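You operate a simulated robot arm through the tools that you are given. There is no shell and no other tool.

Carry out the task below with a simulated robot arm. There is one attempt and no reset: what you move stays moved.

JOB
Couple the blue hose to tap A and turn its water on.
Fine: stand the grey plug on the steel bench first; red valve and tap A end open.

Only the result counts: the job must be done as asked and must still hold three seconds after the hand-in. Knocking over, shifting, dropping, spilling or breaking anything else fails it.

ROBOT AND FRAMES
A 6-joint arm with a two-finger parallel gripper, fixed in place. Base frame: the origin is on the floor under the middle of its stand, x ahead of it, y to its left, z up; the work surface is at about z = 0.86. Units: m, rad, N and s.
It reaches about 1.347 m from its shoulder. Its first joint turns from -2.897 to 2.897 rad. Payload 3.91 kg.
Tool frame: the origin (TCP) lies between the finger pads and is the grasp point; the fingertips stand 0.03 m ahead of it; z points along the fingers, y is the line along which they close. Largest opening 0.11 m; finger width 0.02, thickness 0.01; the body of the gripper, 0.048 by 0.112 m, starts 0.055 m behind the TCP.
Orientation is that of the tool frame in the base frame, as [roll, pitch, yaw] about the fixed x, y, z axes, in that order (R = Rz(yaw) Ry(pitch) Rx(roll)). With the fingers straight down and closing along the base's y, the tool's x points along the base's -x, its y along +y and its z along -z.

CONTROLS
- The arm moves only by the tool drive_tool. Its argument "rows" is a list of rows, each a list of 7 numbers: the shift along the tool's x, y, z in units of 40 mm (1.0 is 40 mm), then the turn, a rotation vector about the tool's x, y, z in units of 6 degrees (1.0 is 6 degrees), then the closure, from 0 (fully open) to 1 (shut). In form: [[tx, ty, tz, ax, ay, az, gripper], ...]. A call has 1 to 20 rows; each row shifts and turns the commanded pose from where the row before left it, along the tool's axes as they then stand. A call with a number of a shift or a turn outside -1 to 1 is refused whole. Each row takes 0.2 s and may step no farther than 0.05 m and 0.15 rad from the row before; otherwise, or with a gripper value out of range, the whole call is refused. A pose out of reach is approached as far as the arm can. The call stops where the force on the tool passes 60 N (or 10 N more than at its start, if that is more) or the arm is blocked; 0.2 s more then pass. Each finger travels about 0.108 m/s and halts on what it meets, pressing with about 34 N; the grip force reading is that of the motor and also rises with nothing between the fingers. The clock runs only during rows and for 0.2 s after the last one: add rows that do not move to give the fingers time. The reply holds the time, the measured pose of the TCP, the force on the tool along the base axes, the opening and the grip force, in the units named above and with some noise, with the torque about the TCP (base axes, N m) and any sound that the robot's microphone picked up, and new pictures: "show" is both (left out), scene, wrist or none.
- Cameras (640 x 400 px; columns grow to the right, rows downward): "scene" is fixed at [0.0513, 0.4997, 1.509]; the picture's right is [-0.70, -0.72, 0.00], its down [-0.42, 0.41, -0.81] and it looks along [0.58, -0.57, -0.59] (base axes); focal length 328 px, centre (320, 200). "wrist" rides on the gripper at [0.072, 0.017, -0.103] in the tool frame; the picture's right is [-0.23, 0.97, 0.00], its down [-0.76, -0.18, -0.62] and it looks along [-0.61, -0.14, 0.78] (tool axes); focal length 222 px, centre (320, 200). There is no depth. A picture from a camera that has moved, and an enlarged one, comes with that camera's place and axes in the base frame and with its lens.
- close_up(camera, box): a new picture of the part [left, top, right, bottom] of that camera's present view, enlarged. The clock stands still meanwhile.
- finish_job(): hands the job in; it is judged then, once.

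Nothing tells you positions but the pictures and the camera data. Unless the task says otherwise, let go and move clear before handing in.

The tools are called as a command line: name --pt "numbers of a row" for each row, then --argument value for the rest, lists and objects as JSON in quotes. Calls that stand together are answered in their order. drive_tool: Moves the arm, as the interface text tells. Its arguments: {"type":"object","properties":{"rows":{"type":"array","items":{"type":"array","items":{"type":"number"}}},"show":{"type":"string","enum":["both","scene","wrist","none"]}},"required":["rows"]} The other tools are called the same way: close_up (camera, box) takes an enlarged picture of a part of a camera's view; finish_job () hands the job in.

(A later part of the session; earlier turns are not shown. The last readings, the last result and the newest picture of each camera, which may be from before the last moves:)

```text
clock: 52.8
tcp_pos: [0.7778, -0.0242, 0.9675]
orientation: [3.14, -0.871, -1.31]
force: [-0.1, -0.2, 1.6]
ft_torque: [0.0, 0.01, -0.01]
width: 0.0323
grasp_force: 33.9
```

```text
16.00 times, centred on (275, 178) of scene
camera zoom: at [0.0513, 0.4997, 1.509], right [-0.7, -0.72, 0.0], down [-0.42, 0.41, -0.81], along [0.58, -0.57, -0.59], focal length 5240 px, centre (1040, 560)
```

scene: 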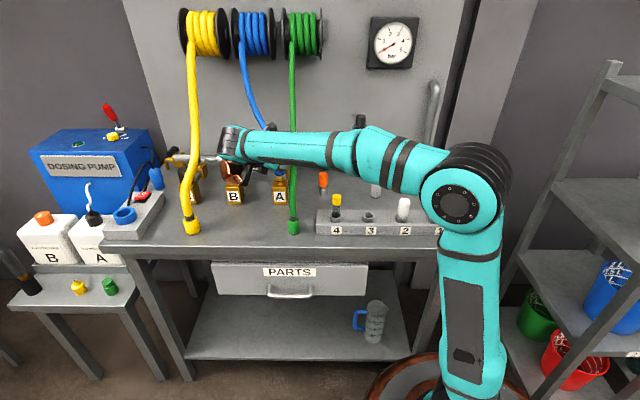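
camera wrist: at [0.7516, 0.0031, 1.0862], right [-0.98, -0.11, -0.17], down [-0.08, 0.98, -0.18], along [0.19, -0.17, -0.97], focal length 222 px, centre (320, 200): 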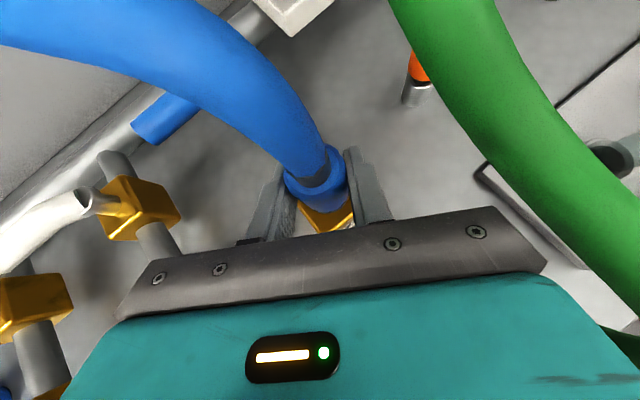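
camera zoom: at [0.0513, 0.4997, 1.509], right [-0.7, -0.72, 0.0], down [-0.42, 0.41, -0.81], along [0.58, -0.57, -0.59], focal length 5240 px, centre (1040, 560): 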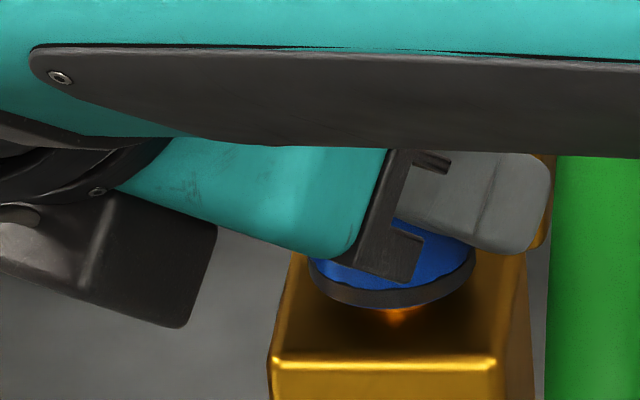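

The collar lifted freely, so it isn't latched; my grip only transmits about 26 N before slipping. I'll set it back down on the nipple, release, and then push on the collar's top shoulder with the fingers straddling the hose.

drive_tool --pt "-0.04 0 0.034 0 0 0 1" --pt "-0.046 0 0.038 0 0 0 1" --pt "0 0 0 0 0 0 0.7" --pt "0 0 0 0 0 0 0.62" --pt "0 0 0 0 0 0 0.62" --pt "0 0 0 0 0 0 0.62" --show "wrist"

close_up --camera "scene" --box '[255, 165, 295, 190]'

close_up --camera "wrist" --box '[240, 60, 400, 220]'

```text
clock: 54.2
tcp_pos: [0.7779, -0.0236, 0.9646]
orientation: [3.139, -0.872, -1.311]
force: [0.2, 0.5, 0.5]
ft_torque: [0.02, 0.0, 0.03]
width: 0.0418
grasp_force: 0.1
camera wrist: at [0.7524, 0.0032, 1.0852], right [-0.98, -0.11, -0.17], down [-0.08, 0.98, -0.18], along [0.19, -0.17, -0.97], focal length 222 px, centre (320, 200)
```

wrist: 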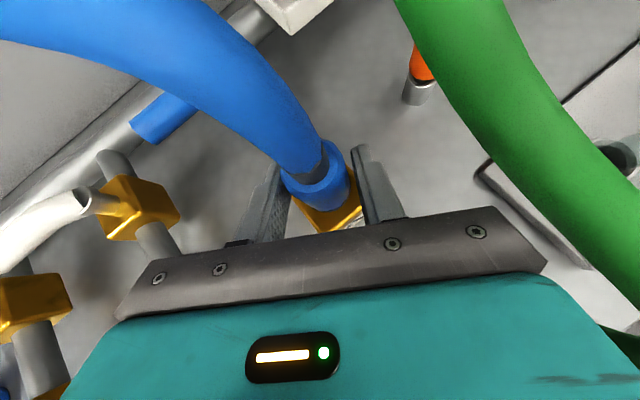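

```text
16.00 times, centred on (275, 178) of scene
camera zoom: at [0.0513, 0.4997, 1.509], right [-0.7, -0.72, 0.0], down [-0.42, 0.41, -0.81], along [0.58, -0.57, -0.59], focal length 5240 px, centre (1040, 560)
```

zoom: 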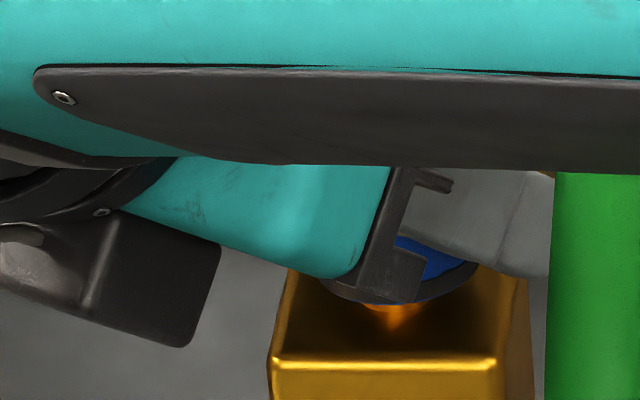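

```text
2.50 times, centred on (320, 140) of wrist
camera zoom: at [0.7524, 0.0032, 1.0852], right [-0.98, -0.11, -0.17], down [-0.08, 0.98, -0.18], along [0.19, -0.17, -0.97], focal length 555 px, centre (320, 350)
```

zoom: 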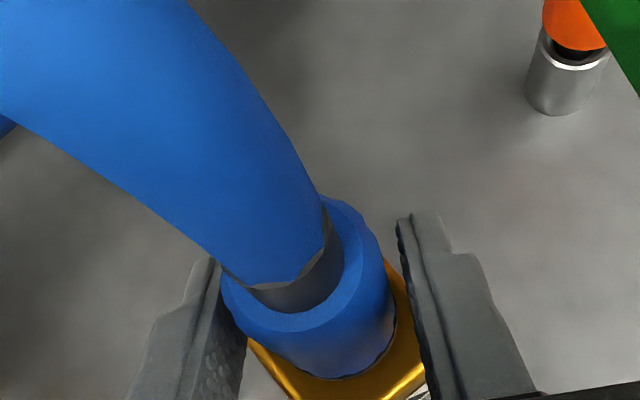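

Released, the collar rests on the nipple about 4 mm short of its stop, so a firmer push is needed. I back off along the tool axis and rise slightly to bring the fingertips above the collar.

drive_tool --pt "0 0 -0.4 0 0 0 0.62" --pt "0 0 -0.6 0 0 0 0.62" --pt "0 0 -0.5 0 0 0 0.62" --pt "0.312 0.06 -0.262 0 0 0 0.62" --pt "0 0 0 0 0 0 0.62" --show "both"

close_up --camera "scene" --box '[250, 150, 300, 190]'

close_up --camera "wrist" --box '[240, 60, 400, 220]'

```text
clock: 55.4
tcp_pos: [0.7648, 0.0203, 1.0194]
orientation: [3.139, -0.872, -1.31]
force: [-0.4, 0.1, -0.7]
ft_torque: [0.01, 0.03, 0.02]
width: 0.0416
grasp_force: 0.0
camera wrist: at [0.738, 0.0475, 1.14], right [-0.98, -0.11, -0.17], down [-0.08, 0.98, -0.18], along [0.19, -0.17, -0.97], focal length 222 px, centre (320, 200)
```

scene: 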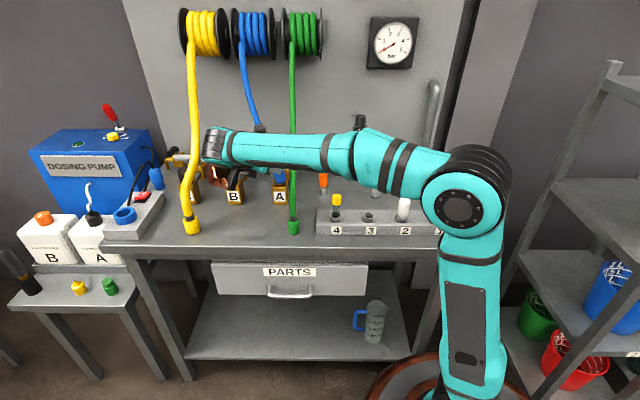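
wrist: 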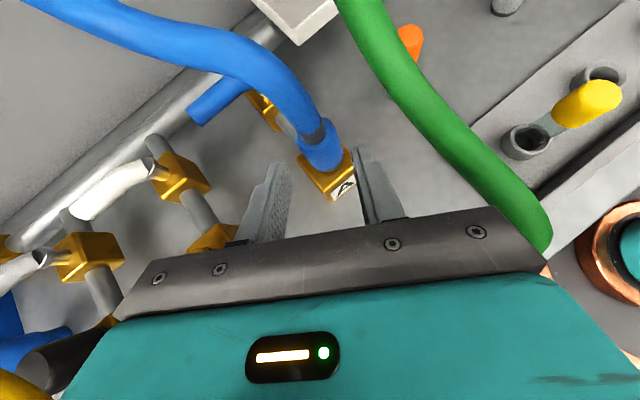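

```text
10.00 times, centred on (275, 170) of scene
camera zoom: at [0.0513, 0.4997, 1.509], right [-0.7, -0.72, 0.0], down [-0.42, 0.41, -0.81], along [0.58, -0.57, -0.59], focal length 3275 px, centre (770, 500)
```

zoom: 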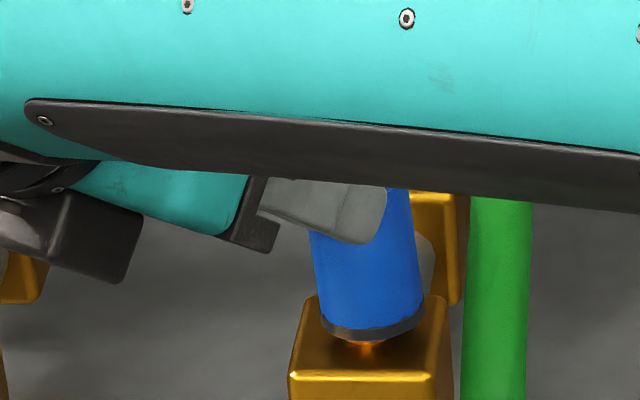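

```text
2.50 times, centred on (320, 140) of wrist
camera zoom: at [0.738, 0.0475, 1.14], right [-0.98, -0.11, -0.17], down [-0.08, 0.98, -0.18], along [0.19, -0.17, -0.97], focal length 555 px, centre (320, 350)
```

zoom: 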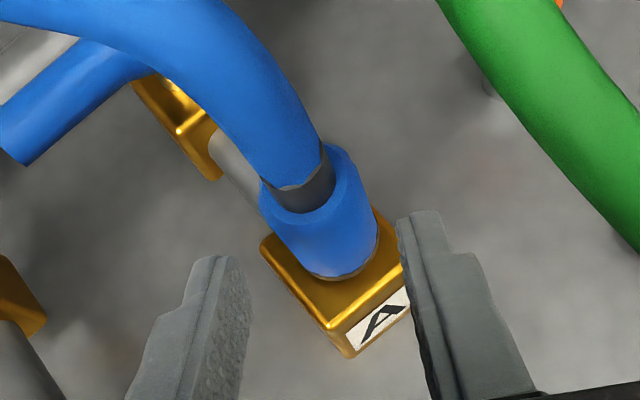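

The collar stands upright on the nipple. I advance level so the fingertips straddle the hose just above the collar.

drive_tool --pt "0.193 0.01 0.23 0 0 0 0.62" --pt "0.193 0.01 0.23 0 0 0 0.62" --pt "0.193 0 0.23 0 0 0 0.62" --pt "0 0 0 0 0 0 0.62" --show "wrist"

close_up --camera "scene" --box '[250, 150, 300, 190]'

close_up --camera "wrist" --box '[240, 60, 400, 220]'

```text
clock: 56.4
tcp_pos: [0.7719, -0.0139, 1.0173]
orientation: [3.139, -0.872, -1.309]
force: [-0.4, -0.3, 0.0]
ft_torque: [-0.02, -0.03, -0.01]
width: 0.0418
grasp_force: 0.1
camera wrist: at [0.7469, 0.0127, 1.1398], right [-0.98, -0.11, -0.17], down [-0.08, 0.98, -0.18], along [0.19, -0.17, -0.97], focal length 222 px, centre (320, 200)
```

wrist: 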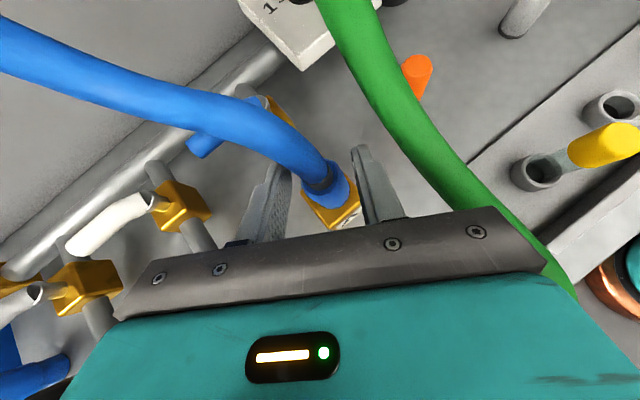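

```text
10.00 times, centred on (275, 170) of scene
camera zoom: at [0.0513, 0.4997, 1.509], right [-0.7, -0.72, 0.0], down [-0.42, 0.41, -0.81], along [0.58, -0.57, -0.59], focal length 3275 px, centre (770, 500)
```

zoom: 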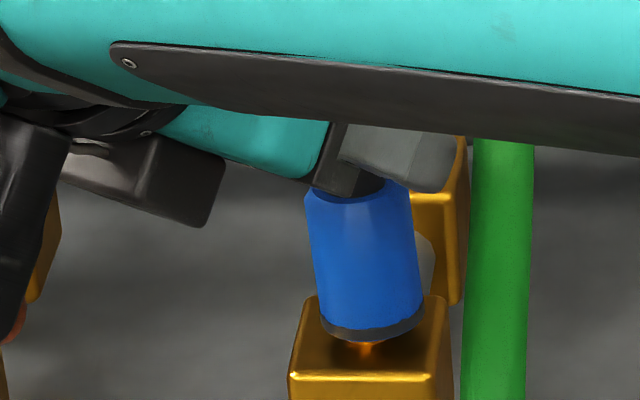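

```text
2.50 times, centred on (320, 140) of wrist
camera zoom: at [0.7469, 0.0127, 1.1398], right [-0.98, -0.11, -0.17], down [-0.08, 0.98, -0.18], along [0.19, -0.17, -0.97], focal length 555 px, centre (320, 350)
```

zoom: 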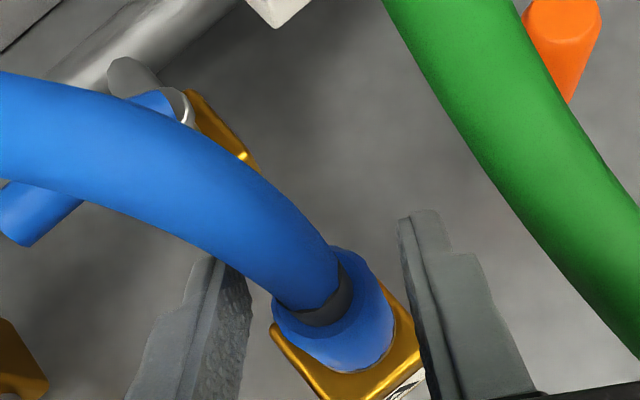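

drive_tool --pt "0 0 0 0 0 0 0.72" --pt "0 0 0 0 0 0 0.8" --pt "0 0 0 0 0 0 0.85" --pt "0 0 0 0 0 0 0.85" --show "wrist"

close_up --camera "scene" --box '[250, 150, 300, 190]'

close_up --camera "wrist" --box '[240, 60, 400, 220]'

```text
clock: 57.4
tcp_pos: [0.7724, -0.0134, 1.0172]
orientation: [3.139, -0.874, -1.309]
force: [0.7, -0.3, 0.2]
ft_torque: [0.02, -0.04, 0.01]
width: 0.0183
grasp_force: 33.6
camera wrist: at [0.7469, 0.0127, 1.1397], right [-0.98, -0.11, -0.17], down [-0.08, 0.98, -0.18], along [0.19, -0.17, -0.97], focal length 222 px, centre (320, 200)
```

wrist: 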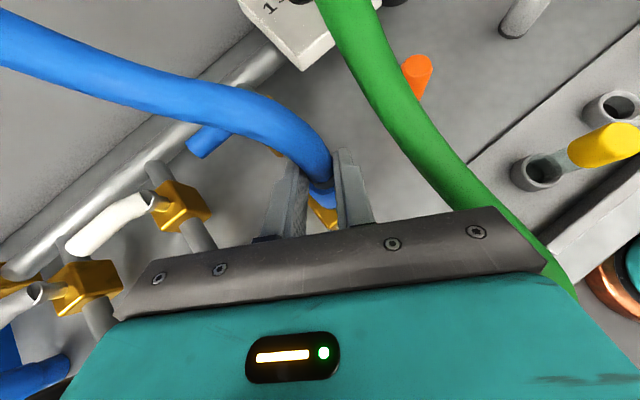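

```text
10.00 times, centred on (275, 170) of scene
camera zoom: at [0.0513, 0.4997, 1.509], right [-0.7, -0.72, 0.0], down [-0.42, 0.41, -0.81], along [0.58, -0.57, -0.59], focal length 3275 px, centre (770, 500)
```

zoom: 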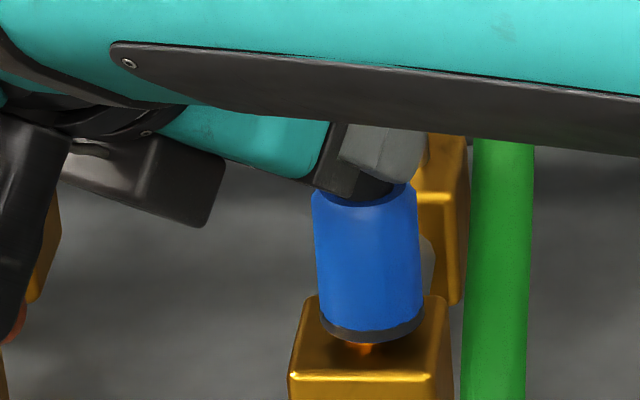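

```text
2.50 times, centred on (320, 140) of wrist
camera zoom: at [0.7469, 0.0127, 1.1397], right [-0.98, -0.11, -0.17], down [-0.08, 0.98, -0.18], along [0.19, -0.17, -0.97], focal length 555 px, centre (320, 350)
```

zoom: 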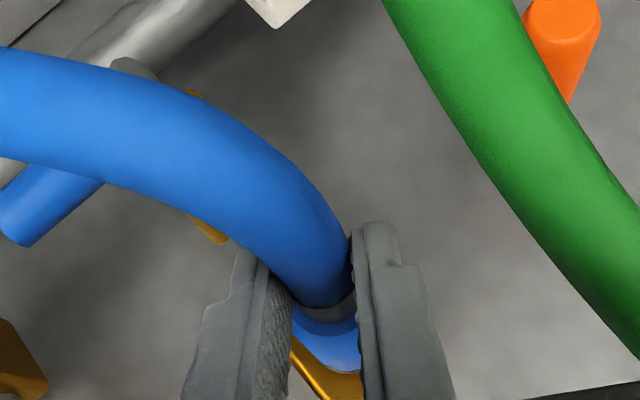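

The fingers hold the narrow ferrule (0.018 wide) just above the collar's shoulder. Now I push straight down.

drive_tool --pt "-0.077 0 0.064 0 0 0 1" --pt "-0.077 0 0.064 0 0 0 1" --pt "0 0 0 0 0 0 1" --show "none"

close_up --camera "scene" --box '[250, 150, 300, 190]'

```text
clock: 58.2
tcp_pos: [0.7724, -0.0145, 1.0121]
orientation: [-3.137, -0.874, -1.313]
force: [7.6, 1.6, 26.7]
ft_torque: [-0.32, -0.46, 0.23]
width: 0.0186
grasp_force: 33.4
```

```text
10.00 times, centred on (275, 170) of scene
camera zoom: at [0.0513, 0.4997, 1.509], right [-0.7, -0.72, 0.0], down [-0.42, 0.41, -0.81], along [0.58, -0.57, -0.59], focal length 3275 px, centre (770, 500)
```

zoom: 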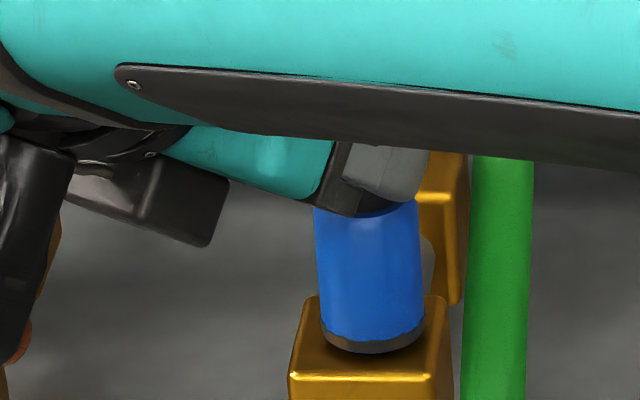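

drive_tool --pt "-0.038 0 0.032 0 0 0 1" --pt "0 0 0 0 0 0 1" --show "none"

drive_tool --pt "-0.038 0 0.032 0 0 0 1" --pt "0 0 0 0 0 0 1" --show "none"

close_up --camera "scene" --box '[250, 150, 300, 190]'

```text
clock: 58.8
tcp_pos: [0.7711, -0.0153, 1.0082]
orientation: [-3.14, -0.874, -1.312]
force: [10.2, 3.8, 30.9]
ft_torque: [-0.34, -0.68, 0.28]
width: 0.0186
grasp_force: 33.5
```

```text
clock: 59.4
tcp_pos: [0.771, -0.014, 1.0086]
orientation: [-3.136, -0.875, -1.314]
force: [16.6, 3.8, 55.7]
ft_torque: [-0.69, -1.03, 0.38]
width: 0.0185
grasp_force: 33.5
```

```text
10.00 times, centred on (275, 170) of scene
camera zoom: at [0.0513, 0.4997, 1.509], right [-0.7, -0.72, 0.0], down [-0.42, 0.41, -0.81], along [0.58, -0.57, -0.59], focal length 3275 px, centre (770, 500)
```

zoom: 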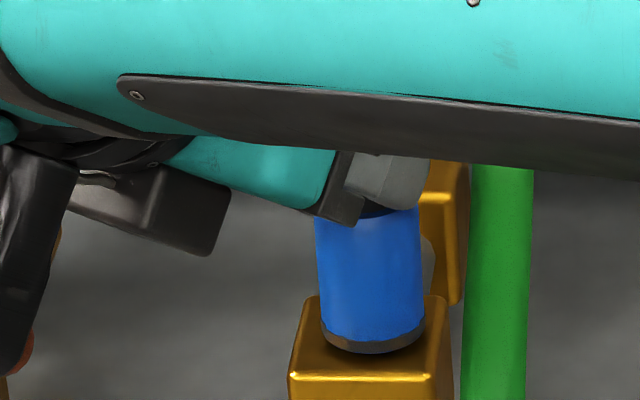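

It is now at a hard stop under 56 N. I relieve the push and test for latching with a gentle pull.

drive_tool --pt "0.038 0 -0.032 0 0 0 1" --pt "0.038 0 -0.032 0 0 0 1" --pt "0.038 0 -0.032 0 0 0 1" --pt "0 0 0 0 0 0 1" --show "none"

close_up --camera "scene" --box '[250, 150, 300, 190]'

```text
clock: 60.4
tcp_pos: [0.7716, -0.014, 1.0093]
orientation: [3.137, -0.873, -1.307]
force: [5.5, 3.7, 1.8]
ft_torque: [0.13, -0.36, 0.12]
width: 0.0182
grasp_force: 33.8
```

```text
10.00 times, centred on (275, 170) of scene
camera zoom: at [0.0513, 0.4997, 1.509], right [-0.7, -0.72, 0.0], down [-0.42, 0.41, -0.81], along [0.58, -0.57, -0.59], focal length 3275 px, centre (770, 500)
```

zoom: 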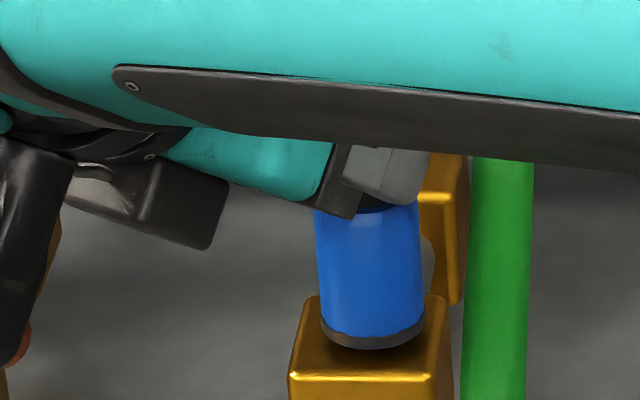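

drive_tool --pt "0.038 0 -0.032 0 0 0 1" --pt "0.038 0 -0.032 0 0 0 1" --pt "0 0 0 0 0 0 1" --show "none"

close_up --camera "scene" --box '[250, 150, 300, 190]'

```text
clock: 61.2
tcp_pos: [0.7721, -0.0132, 1.015]
orientation: [3.14, -0.872, -1.309]
force: [0.4, 2.8, -1.2]
ft_torque: [0.21, -0.05, 0.03]
width: 0.0184
grasp_force: 33.9
```

```text
10.00 times, centred on (275, 170) of scene
camera zoom: at [0.0513, 0.4997, 1.509], right [-0.7, -0.72, 0.0], down [-0.42, 0.41, -0.81], along [0.58, -0.57, -0.59], focal length 3275 px, centre (770, 500)
```

zoom: 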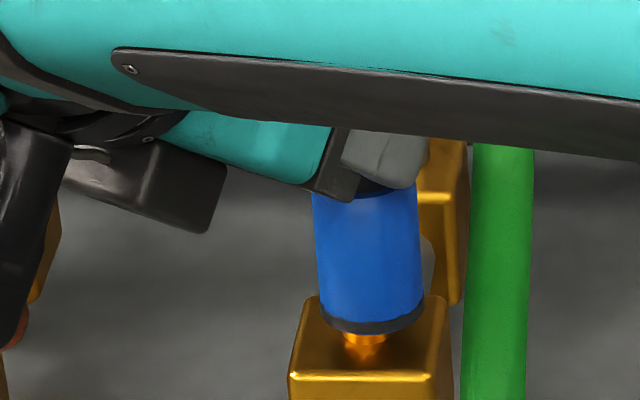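

It still lifts freely, and the pushes carried a sideways force of about a third of the push, which suggests a 1–1.5 mm lateral offset. I'll shift sideways to null that and press again.

drive_tool --pt "0 -0.035 0 0 0 0 1" --pt "-0.077 0 0.064 0 0 0 1" --pt "-0.038 0 0.032 0 0 0 1" --pt "0 0 0 0 0 0 1" --show "none"

drive_tool --pt "-0.03 0 0.025 0 0 0 1" --pt "0 0 0 0 0 0 1" --pt "0 0 0 0 0 0 1" --show "none"

```text
clock: 62.2
tcp_pos: [0.7718, -0.0143, 1.011]
orientation: [3.141, -0.873, -1.31]
force: [0.4, -0.3, 3.9]
ft_torque: [-0.08, -0.01, -0.02]
width: 0.0183
grasp_force: 34.0
```

```text
clock: 63.0
tcp_pos: [0.7743, -0.013, 1.0096]
orientation: [3.14, -0.875, -1.311]
force: [3.1, 0.2, 10.0]
ft_torque: [-0.14, -0.19, 0.15]
width: 0.0185
grasp_force: 34.2
```

drive_tool --pt "-0.02 -0.01 0.016 0 0 0 1" --pt "0 0 0 0 0 0 1" --show "none"

drive_tool --pt "-0.02 -0.01 0.016 0 0 0 1" --pt "0 0 0 0 0 0 1" --pt "0 0 0 0 0 0 1" --show "none"

```text
clock: 63.6
tcp_pos: [0.7732, -0.0139, 1.0088]
orientation: [-3.141, -0.875, -1.312]
force: [5.5, -0.9, 24.3]
ft_torque: [-0.42, -0.38, 0.2]
width: 0.0185
grasp_force: 33.7
```

```text
clock: 64.4
tcp_pos: [0.7722, -0.0139, 1.0093]
orientation: [-3.139, -0.874, -1.314]
force: [10.1, -4.3, 47.7]
ft_torque: [-1.01, -0.78, 0.28]
width: 0.0185
grasp_force: 34.1
```

close_up --camera "scene" --box '[255, 165, 295, 190]'

close_up --camera "wrist" --box '[280, 140, 380, 220]'

```text
16.00 times, centred on (275, 178) of scene
camera zoom: at [0.0513, 0.4997, 1.509], right [-0.7, -0.72, 0.0], down [-0.42, 0.41, -0.81], along [0.58, -0.57, -0.59], focal length 5240 px, centre (1040, 560)
```

zoom: 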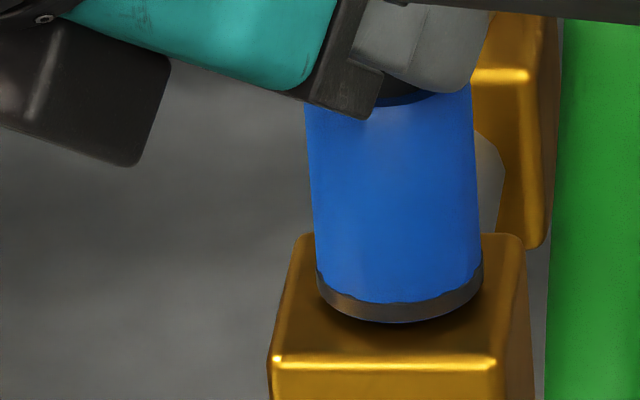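

```text
5.00 times, centred on (330, 180) of wrist
camera zoom: at [0.7478, 0.0126, 1.1304], right [-0.98, -0.11, -0.18], down [-0.08, 0.98, -0.18], along [0.19, -0.17, -0.97], focal length 1111 px, centre (270, 300)
```

zoom: 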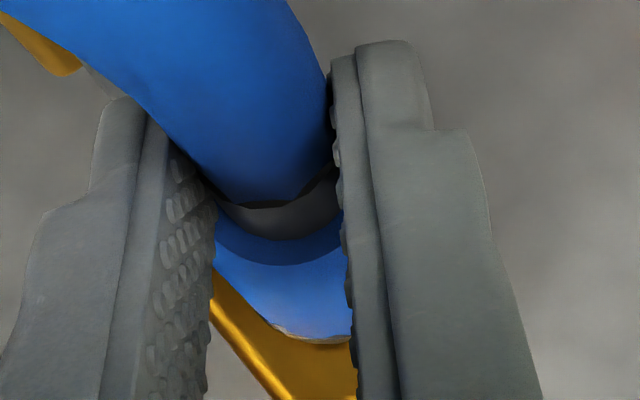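

No click yet at 48 N, with the residual side force now along the bench depth. I'll null that side force with a 1 mm shift while pressed and watch for seating.

drive_tool --pt "0.014 -0.0125 0.0166 0 0 0 1" --pt "0 0 0 0 0 0 1" --show "none"

drive_tool --pt "0.014 -0.0125 0.0166 0 0 0 1" --pt "0 0 0 0 0 0 1" --show "none"

```text
clock: 65.0
tcp_pos: [0.7734, -0.0147, 1.0087]
orientation: [-3.137, -0.874, -1.311]
force: [5.1, 1.7, 56.8]
ft_torque: [-0.66, -0.5, 0.21]
width: 0.0185
grasp_force: 33.6
```

```text
clock: 65.6
tcp_pos: [0.7742, -0.014, 1.0082]
orientation: [-3.139, -0.874, -1.313]
force: [-6.4, 11.7, 59.7]
ft_torque: [-0.16, 0.38, 0.04]
width: 0.0183
grasp_force: 34.2
```

close_up --camera "scene" --box '[262, 170, 290, 188]'

close_up --camera "wrist" --box '[230, 100, 410, 220]'

```text
16.00 times, centred on (276, 179) of scene
camera zoom: at [0.0513, 0.4997, 1.509], right [-0.7, -0.72, 0.0], down [-0.42, 0.41, -0.81], along [0.58, -0.57, -0.59], focal length 5240 px, centre (1024, 536)
```

zoom: 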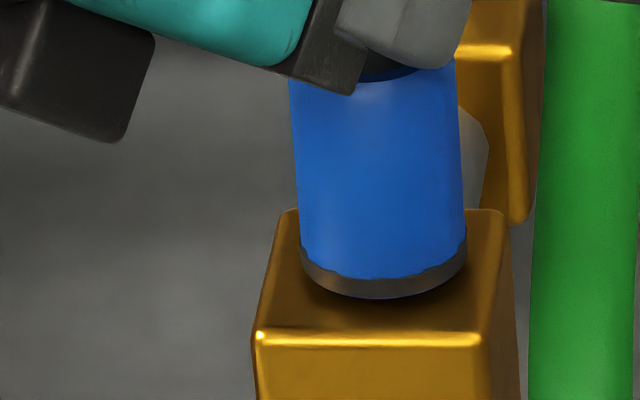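

```text
3.33 times, centred on (320, 160) of wrist
camera zoom: at [0.7481, 0.0125, 1.1302], right [-0.98, -0.11, -0.18], down [-0.08, 0.98, -0.18], along [0.19, -0.17, -0.97], focal length 740 px, centre (320, 333)
```

zoom: 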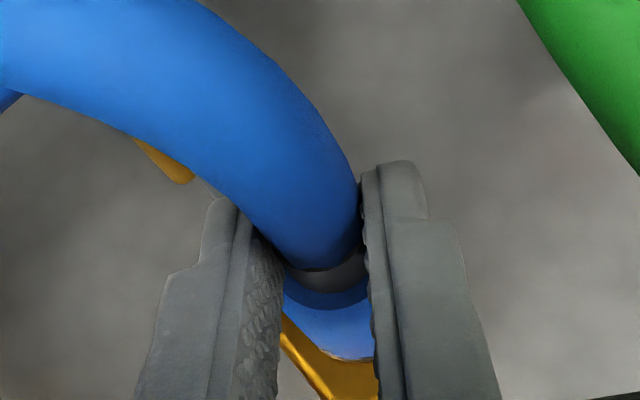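

At nearly 60 N and well centred the collar is at a hard stop, level with where the plug sat. I'll relax the push to near zero, open the fingers in place, and see whether the collar stays seated by itself.

drive_tool --pt "0.0 0.01 -0.05 0 0 0 1" --pt "0 0 0 0 0 0 1" --show "none"

```text
clock: 66.2
tcp_pos: [0.7744, -0.0143, 1.0087]
orientation: [3.14, -0.874, -1.311]
force: [0.9, 3.5, 46.8]
ft_torque: [-0.58, -0.24, 0.18]
width: 0.0183
grasp_force: 34.0
```

drive_tool --pt "0.03 0 -0.025 0 0 0 1" --pt "0 0 0 0 0 0 1" --show "none"

close_up --camera "scene" --box '[262, 170, 290, 188]'

```text
clock: 66.8
tcp_pos: [0.7737, -0.0145, 1.0097]
orientation: [3.138, -0.873, -1.308]
force: [-6.9, -0.1, 15.8]
ft_torque: [-0.41, 0.36, 0.01]
width: 0.0186
grasp_force: 34.0
```

```text
16.00 times, centred on (276, 179) of scene
camera zoom: at [0.0513, 0.4997, 1.509], right [-0.7, -0.72, 0.0], down [-0.42, 0.41, -0.81], along [0.58, -0.57, -0.59], focal length 5240 px, centre (1024, 536)
```

zoom: 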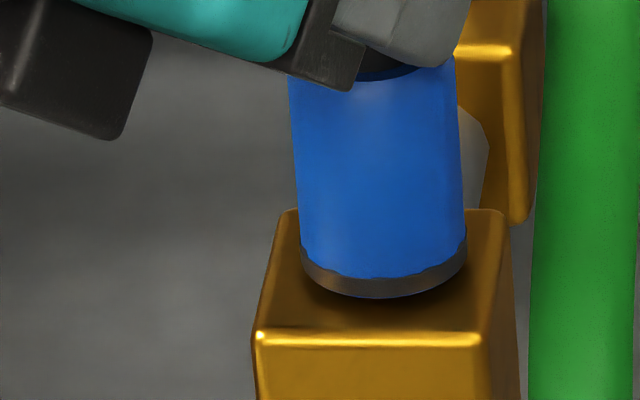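

drive_tool --pt "0 0 0 0 0 0 0.8" --pt "0 0 0 0 0 0 0.7" --pt "0 0 0 0 0 0 0.62" --pt "0 0 0 0 0 0 0.62" --show "none"

close_up --camera "scene" --box '[262, 170, 290, 188]'

close_up --camera "wrist" --box '[230, 100, 410, 220]'

```text
clock: 67.8
tcp_pos: [0.7746, -0.0132, 1.0104]
orientation: [3.14, -0.874, -1.309]
force: [0.4, -0.3, -1.0]
ft_torque: [-0.02, 0.0, 0.04]
width: 0.0415
grasp_force: 0.0
```

```text
16.00 times, centred on (276, 179) of scene
camera zoom: at [0.0513, 0.4997, 1.509], right [-0.7, -0.72, 0.0], down [-0.42, 0.41, -0.81], along [0.58, -0.57, -0.59], focal length 5240 px, centre (1024, 536)
```

zoom: 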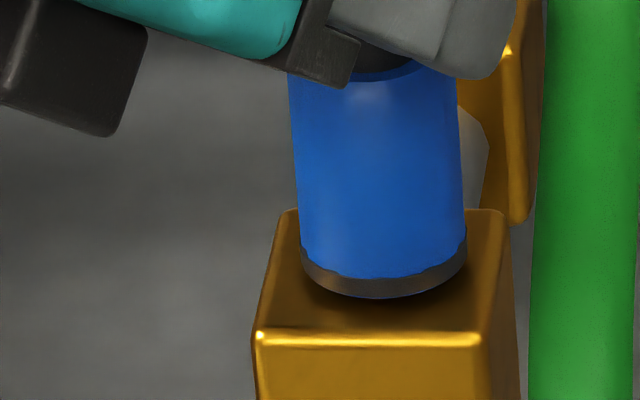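

```text
3.33 times, centred on (320, 160) of wrist
camera zoom: at [0.7498, 0.0128, 1.131], right [-0.98, -0.11, -0.17], down [-0.08, 0.98, -0.18], along [0.19, -0.17, -0.97], focal length 740 px, centre (320, 333)
```

zoom: 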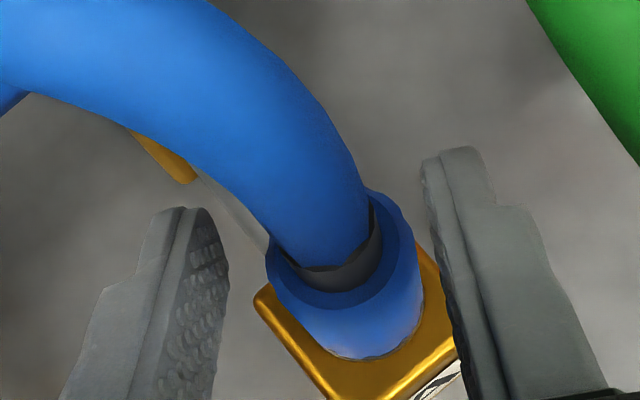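

Now the collar stays at its seat after release (it popped up the first time), so it seems to have engaged. I'll recentre, regrip the ferrule, and do a light pull test of a couple of newtons.

drive_tool --pt "0 0.055 0 0 0 0 0.62" --pt "0 0 0 0 0 0 0.75" --pt "0 0 0 0 0 0 0.85" --pt "0 0 0 0 0 0 0.9" --pt "0 0 0 0 0 0 0.9" --show "none"

drive_tool --pt "0.025 0 -0.021 0 0 0 0.9" --pt "0 0 0 0 0 0 0.9" --show "none"

```text
clock: 69.0
tcp_pos: [0.7739, -0.0139, 1.01]
orientation: [3.141, -0.874, -1.311]
force: [12.9, 0.4, 5.5]
ft_torque: [0.0, -0.67, 0.34]
width: 0.0181
grasp_force: 34.4
```

```text
clock: 69.6
tcp_pos: [0.7705, -0.0134, 1.0115]
orientation: [-3.141, -0.875, -1.31]
force: [0.7, 3.8, 3.7]
ft_torque: [0.17, -0.04, 0.04]
width: 0.0182
grasp_force: 34.2
```

close_up --camera "scene" --box '[262, 170, 290, 188]'

drive_tool --pt "0.025 0 -0.021 0 0 0 0.9" --pt "0 0 0 0 0 0 0.9" --show "none"

close_up --camera "scene" --box '[262, 170, 290, 188]'

```text
16.00 times, centred on (276, 179) of scene
camera zoom: at [0.0513, 0.4997, 1.509], right [-0.7, -0.72, 0.0], down [-0.42, 0.41, -0.81], along [0.58, -0.57, -0.59], focal length 5240 px, centre (1024, 536)
```

zoom: 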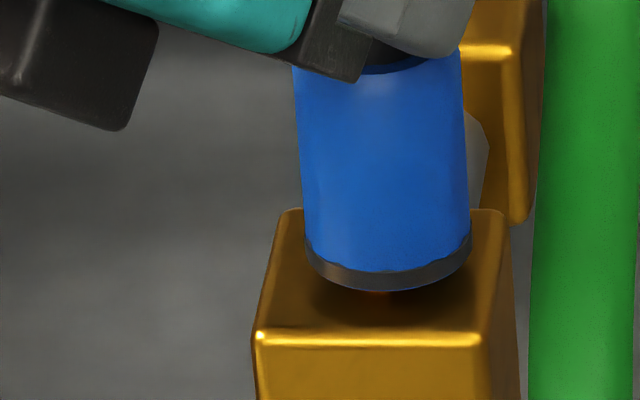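

```text
clock: 70.2
tcp_pos: [0.7714, -0.014, 1.0121]
orientation: [3.139, -0.873, -1.312]
force: [-0.2, 1.7, 1.9]
ft_torque: [0.0, -0.03, 0.0]
width: 0.0181
grasp_force: 34.3
```

```text
16.00 times, centred on (276, 179) of scene
camera zoom: at [0.0513, 0.4997, 1.509], right [-0.7, -0.72, 0.0], down [-0.42, 0.41, -0.81], along [0.58, -0.57, -0.59], focal length 5240 px, centre (1024, 536)
```

zoom: 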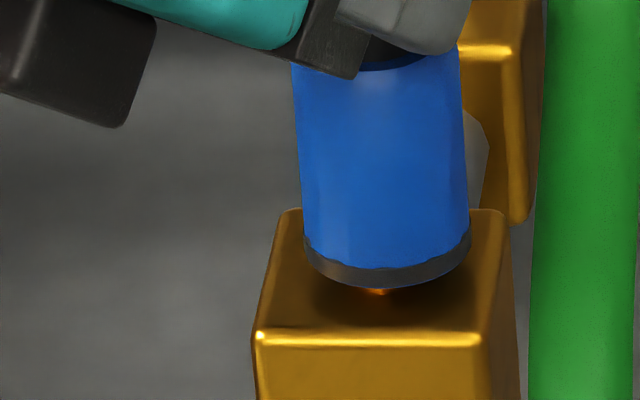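

It still lifts freely, so it is resting at its seat but not latched. I'll compare with the black plug seated on tap C to learn the true seated height.

close_up --camera "scene" --box '[170, 165, 215, 210]'

close_up --camera "scene" --box '[150, 140, 310, 240]'

close_up --camera "scene" --box '[225, 170, 255, 200]'

```text
8.89 times, centred on (192, 188) of scene
camera zoom: at [0.0513, 0.4997, 1.509], right [-0.7, -0.72, 0.0], down [-0.42, 0.41, -0.81], along [0.58, -0.57, -0.59], focal length 2911 px, centre (1453, 311)
```

zoom: 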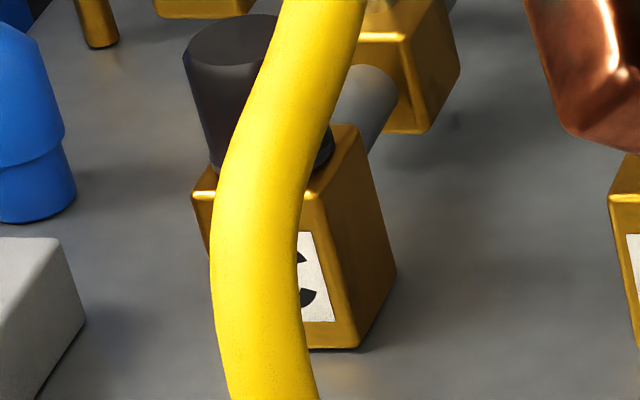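

```text
4.00 times, centred on (230, 190) of scene
camera zoom: at [0.0513, 0.4997, 1.509], right [-0.7, -0.72, 0.0], down [-0.42, 0.41, -0.81], along [0.58, -0.57, -0.59], focal length 1310 px, centre (680, 240)
```

zoom: 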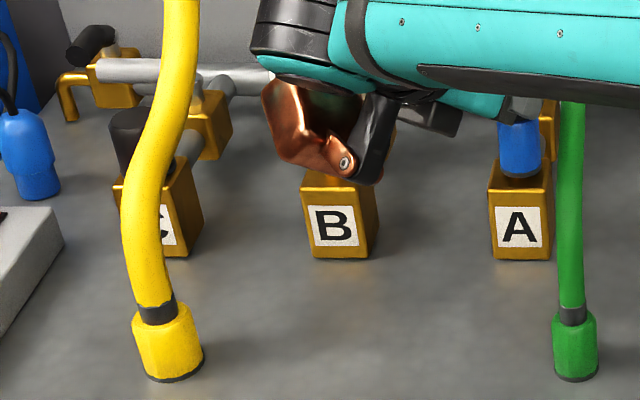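

```text
13.33 times, centred on (240, 185) of scene
camera zoom: at [0.0513, 0.4997, 1.509], right [-0.7, -0.72, 0.0], down [-0.42, 0.41, -0.81], along [0.58, -0.57, -0.59], focal length 4367 px, centre (1387, 400)
```

zoom: 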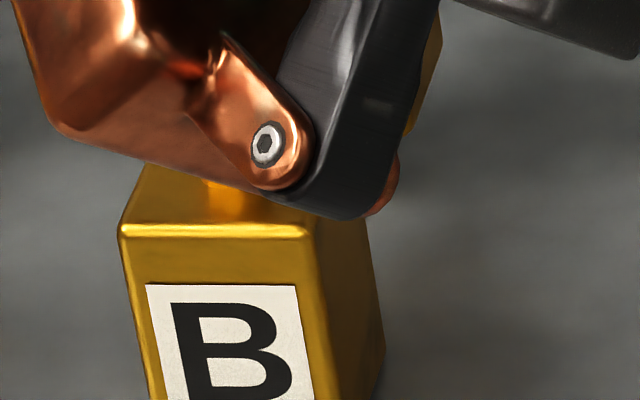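

close_up --camera "scene" --box '[176, 170, 212, 192]'

```text
16.00 times, centred on (194, 181) of scene
camera zoom: at [0.0513, 0.4997, 1.509], right [-0.7, -0.72, 0.0], down [-0.42, 0.41, -0.81], along [0.58, -0.57, -0.59], focal length 5240 px, centre (2336, 504)
```

zoom: 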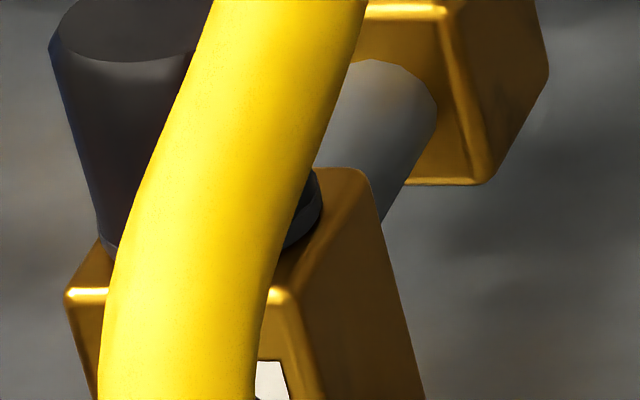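

The seated depth matches the other taps' fittings, so the depth is right. I'll seat it again gently, release, back away, and give it time to settle before judging.

drive_tool --pt "-0.038 0 0.032 0 0 0 0.9" --pt "-0.03 0 0.025 0 0 0 0.9" --pt "0 0 0 0 0 0 0.9" --show "none"

```text
clock: 71.0
tcp_pos: [0.773, -0.0138, 1.009]
orientation: [3.141, -0.872, -1.313]
force: [0.7, 2.2, 4.1]
ft_torque: [0.03, -0.05, 0.02]
width: 0.0183
grasp_force: 34.3
```

drive_tool --pt "-0.03 0 0.025 0 0 0 0.9" --pt "0 0 0 0 0 0 0.9" --show "none"

drive_tool --pt "-0.02 0 0.017 0 0 0 0.9" --pt "0 0 0 0 0 0 0.9" --pt "0 0 0 0 0 0 0.9" --show "none"

```text
clock: 71.6
tcp_pos: [0.7726, -0.0149, 1.0076]
orientation: [3.142, -0.873, -1.31]
force: [1.3, 3.1, 4.5]
ft_torque: [0.07, -0.06, 0.07]
width: 0.0185
grasp_force: 34.2
```

```text
clock: 72.4
tcp_pos: [0.7727, -0.0139, 1.0077]
orientation: [-3.141, -0.876, -1.31]
force: [6.4, 4.9, 21.7]
ft_torque: [-0.35, -0.6, 0.18]
width: 0.0181
grasp_force: 34.0
```

close_up --camera "scene" --box '[262, 170, 290, 188]'

drive_tool --pt "-0.02 0 0.017 0 0 0 0.9" --pt "0 0 0 0 0 0 0.9" --pt "0 0 0 0 0 0 0.9" --show "none"

close_up --camera "scene" --box '[262, 170, 290, 188]'

```text
16.00 times, centred on (276, 179) of scene
camera zoom: at [0.0513, 0.4997, 1.509], right [-0.7, -0.72, 0.0], down [-0.42, 0.41, -0.81], along [0.58, -0.57, -0.59], focal length 5240 px, centre (1024, 536)
```

zoom: 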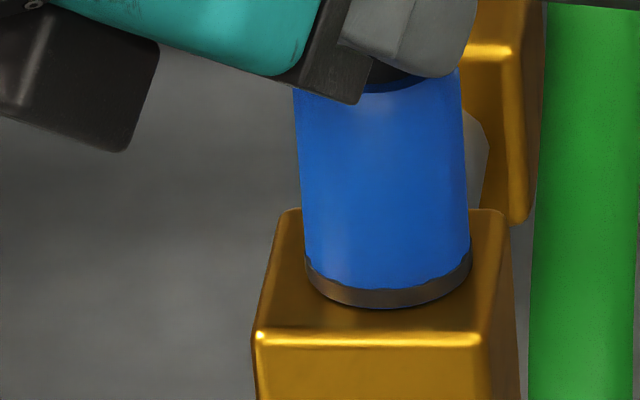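

```text
clock: 73.2
tcp_pos: [0.7728, -0.0132, 1.0072]
orientation: [-3.137, -0.875, -1.311]
force: [12.8, 5.0, 42.9]
ft_torque: [-0.99, -1.0, 0.35]
width: 0.018
grasp_force: 34.0
```

```text
16.00 times, centred on (276, 179) of scene
camera zoom: at [0.0513, 0.4997, 1.509], right [-0.7, -0.72, 0.0], down [-0.42, 0.41, -0.81], along [0.58, -0.57, -0.59], focal length 5240 px, centre (1024, 536)
```

zoom: 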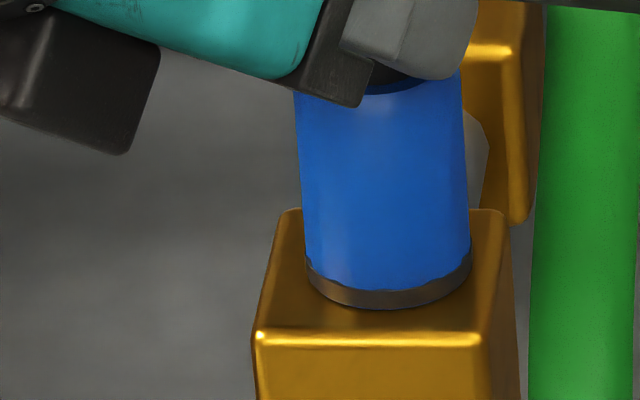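

The collar has now dropped almost 3 mm further and looks flush on the tap block, so the earlier stop was a jam. I relieve the push and check for retention.

drive_tool --pt "0.038 0 -0.032 0 0 0 0.9" --pt "0.03 0 -0.025 0 0 0 0.9" --pt "0 0 0 0 0 0 0.9" --show "none"

drive_tool --pt "0.025 0 -0.021 0 0 0 0.9" --pt "0 0 0 0 0 0 0.9" --show "none"

close_up --camera "scene" --box '[262, 170, 290, 188]'

```text
clock: 74.0
tcp_pos: [0.7717, -0.0133, 1.0066]
orientation: [3.136, -0.874, -1.309]
force: [3.1, 3.0, 6.9]
ft_torque: [0.08, -0.29, 0.12]
width: 0.0182
grasp_force: 33.6
```

```text
clock: 74.6
tcp_pos: [0.7723, -0.0137, 1.0098]
orientation: [3.139, -0.873, -1.308]
force: [1.5, 5.6, 0.9]
ft_torque: [0.32, -0.07, 0.05]
width: 0.0181
grasp_force: 34.2
```

```text
16.00 times, centred on (276, 179) of scene
camera zoom: at [0.0513, 0.4997, 1.509], right [-0.7, -0.72, 0.0], down [-0.42, 0.41, -0.81], along [0.58, -0.57, -0.59], focal length 5240 px, centre (1024, 536)
```

zoom: 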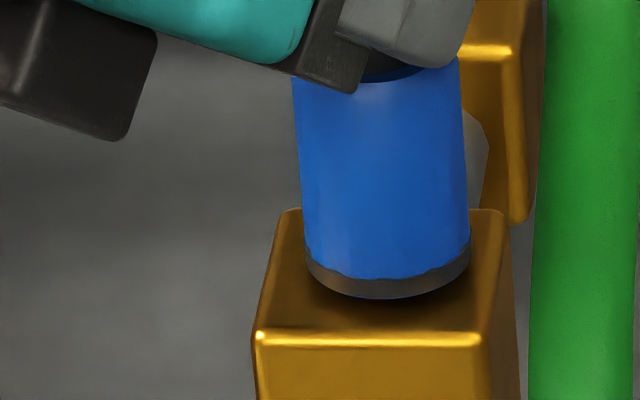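

close_up --camera "wrist" --box '[270, 130, 390, 220]'

close_up --camera "scene" --box '[240, 130, 310, 190]'

```text
4.44 times, centred on (330, 175) of wrist
camera zoom: at [0.7474, 0.0125, 1.131], right [-0.98, -0.11, -0.17], down [-0.08, 0.98, -0.18], along [0.19, -0.17, -0.97], focal length 987 px, centre (276, 311)
```

zoom: 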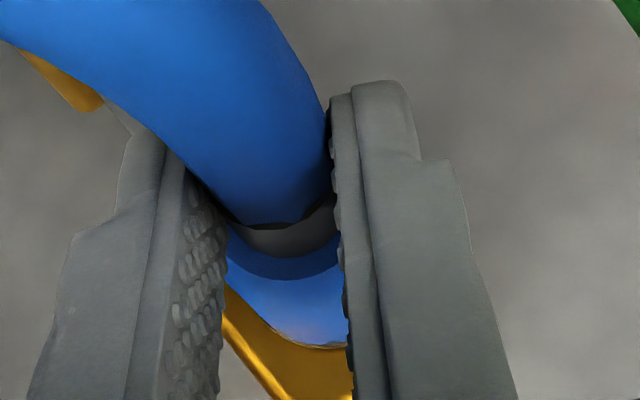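

```text
6.67 times, centred on (275, 160) of scene
camera zoom: at [0.0513, 0.4997, 1.509], right [-0.7, -0.72, 0.0], down [-0.42, 0.41, -0.81], along [0.58, -0.57, -0.59], focal length 2183 px, centre (620, 467)
```

zoom: 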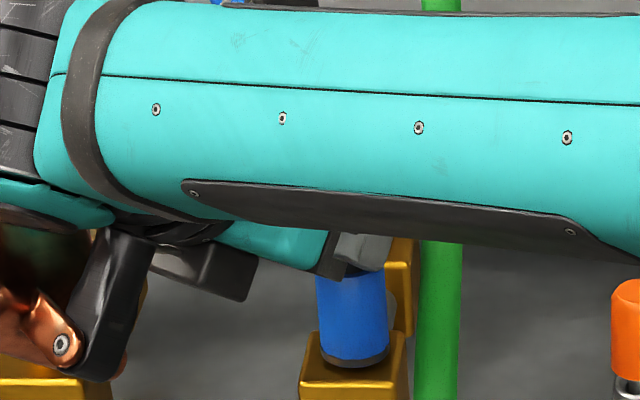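

I'll press it flush once more, release, and retreat to inspect it unobstructed.

drive_tool --pt "-0.038 0 0.032 0 0 0 0.9" --pt "-0.038 0 0.032 0 0 0 0.9" --pt "-0.02 0 0.017 0 0 0 0.9" --pt "0 0 0 0 0 0 0.9" --show "none"

close_up --camera "scene" --box '[262, 170, 290, 188]'

```text
clock: 75.6
tcp_pos: [0.7732, -0.0152, 1.0064]
orientation: [-3.137, -0.874, -1.313]
force: [9.4, 7.0, 36.7]
ft_torque: [-0.66, -0.81, 0.25]
width: 0.0183
grasp_force: 34.1
```

```text
16.00 times, centred on (276, 179) of scene
camera zoom: at [0.0513, 0.4997, 1.509], right [-0.7, -0.72, 0.0], down [-0.42, 0.41, -0.81], along [0.58, -0.57, -0.59], focal length 5240 px, centre (1024, 536)
```

zoom: 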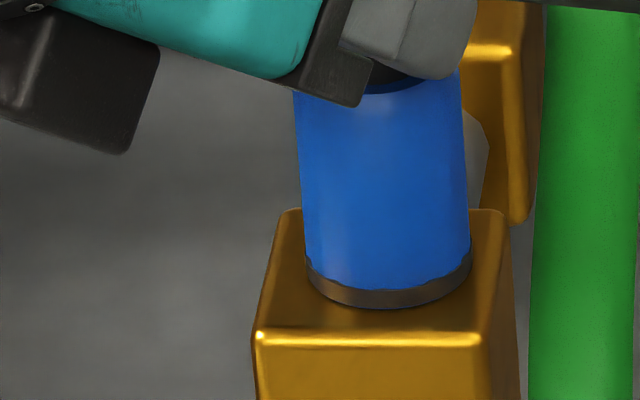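

drive_tool --pt "-0.0064 -0.0175 -0.0077 0 0 0 0.9" --pt "0 0 0 0 0 0 0.9" --pt "0 0 0 0 0 0 0.9" --show "none"

drive_tool --pt "-0.0064 -0.0175 -0.0077 0 0 0 0.9" --pt "0 0 0 0 0 0 0.9" --pt "0 0 0 0 0 0 0.9" --show "none"

```text
clock: 76.4
tcp_pos: [0.7718, -0.0151, 1.0062]
orientation: [-3.139, -0.874, -1.312]
force: [8.1, 4.3, 51.0]
ft_torque: [-1.14, -0.73, 0.2]
width: 0.0182
grasp_force: 33.9
```

```text
clock: 77.2
tcp_pos: [0.7723, -0.0126, 1.0065]
orientation: [-3.14, -0.872, -1.313]
force: [5.8, -1.9, 54.7]
ft_torque: [-1.46, -0.62, 0.12]
width: 0.0181
grasp_force: 33.9
```

drive_tool --pt "0.03 0 -0.025 0 0 0 0.9" --pt "0.015 0 -0.013 0 0 0 0.9" --pt "0 0 0 0 0 0 0.8" --pt "0 0 0 0 0 0 0.7" --pt "0 0 0 0 0 0 0.6" --pt "0 0 0 0 0 0 0.6" --show "none"

close_up --camera "scene" --box '[262, 170, 290, 188]'

close_up --camera "wrist" --box '[230, 100, 410, 220]'

```text
clock: 78.6
tcp_pos: [0.7745, -0.0127, 1.0061]
orientation: [3.139, -0.873, -1.309]
force: [0.1, 0.3, 1.4]
ft_torque: [-0.05, 0.07, 0.0]
width: 0.0441
grasp_force: 0.0
```

```text
16.00 times, centred on (276, 179) of scene
camera zoom: at [0.0513, 0.4997, 1.509], right [-0.7, -0.72, 0.0], down [-0.42, 0.41, -0.81], along [0.58, -0.57, -0.59], focal length 5240 px, centre (1024, 536)
```

zoom: 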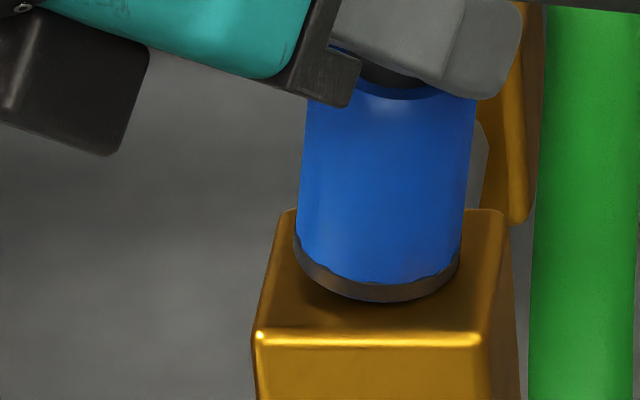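

```text
3.33 times, centred on (320, 160) of wrist
camera zoom: at [0.7488, 0.0136, 1.1278], right [-0.98, -0.11, -0.17], down [-0.08, 0.98, -0.18], along [0.19, -0.17, -0.97], focal length 740 px, centre (320, 333)
```

zoom: 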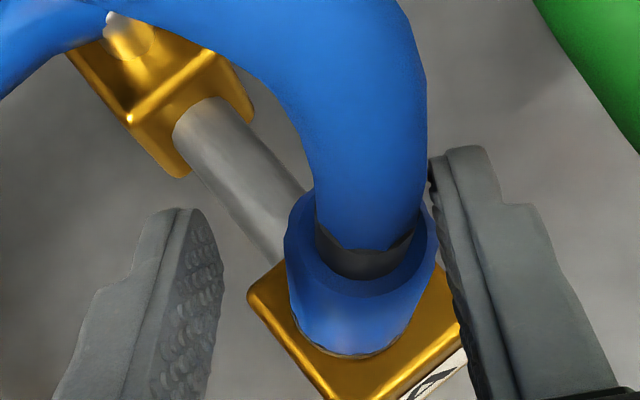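

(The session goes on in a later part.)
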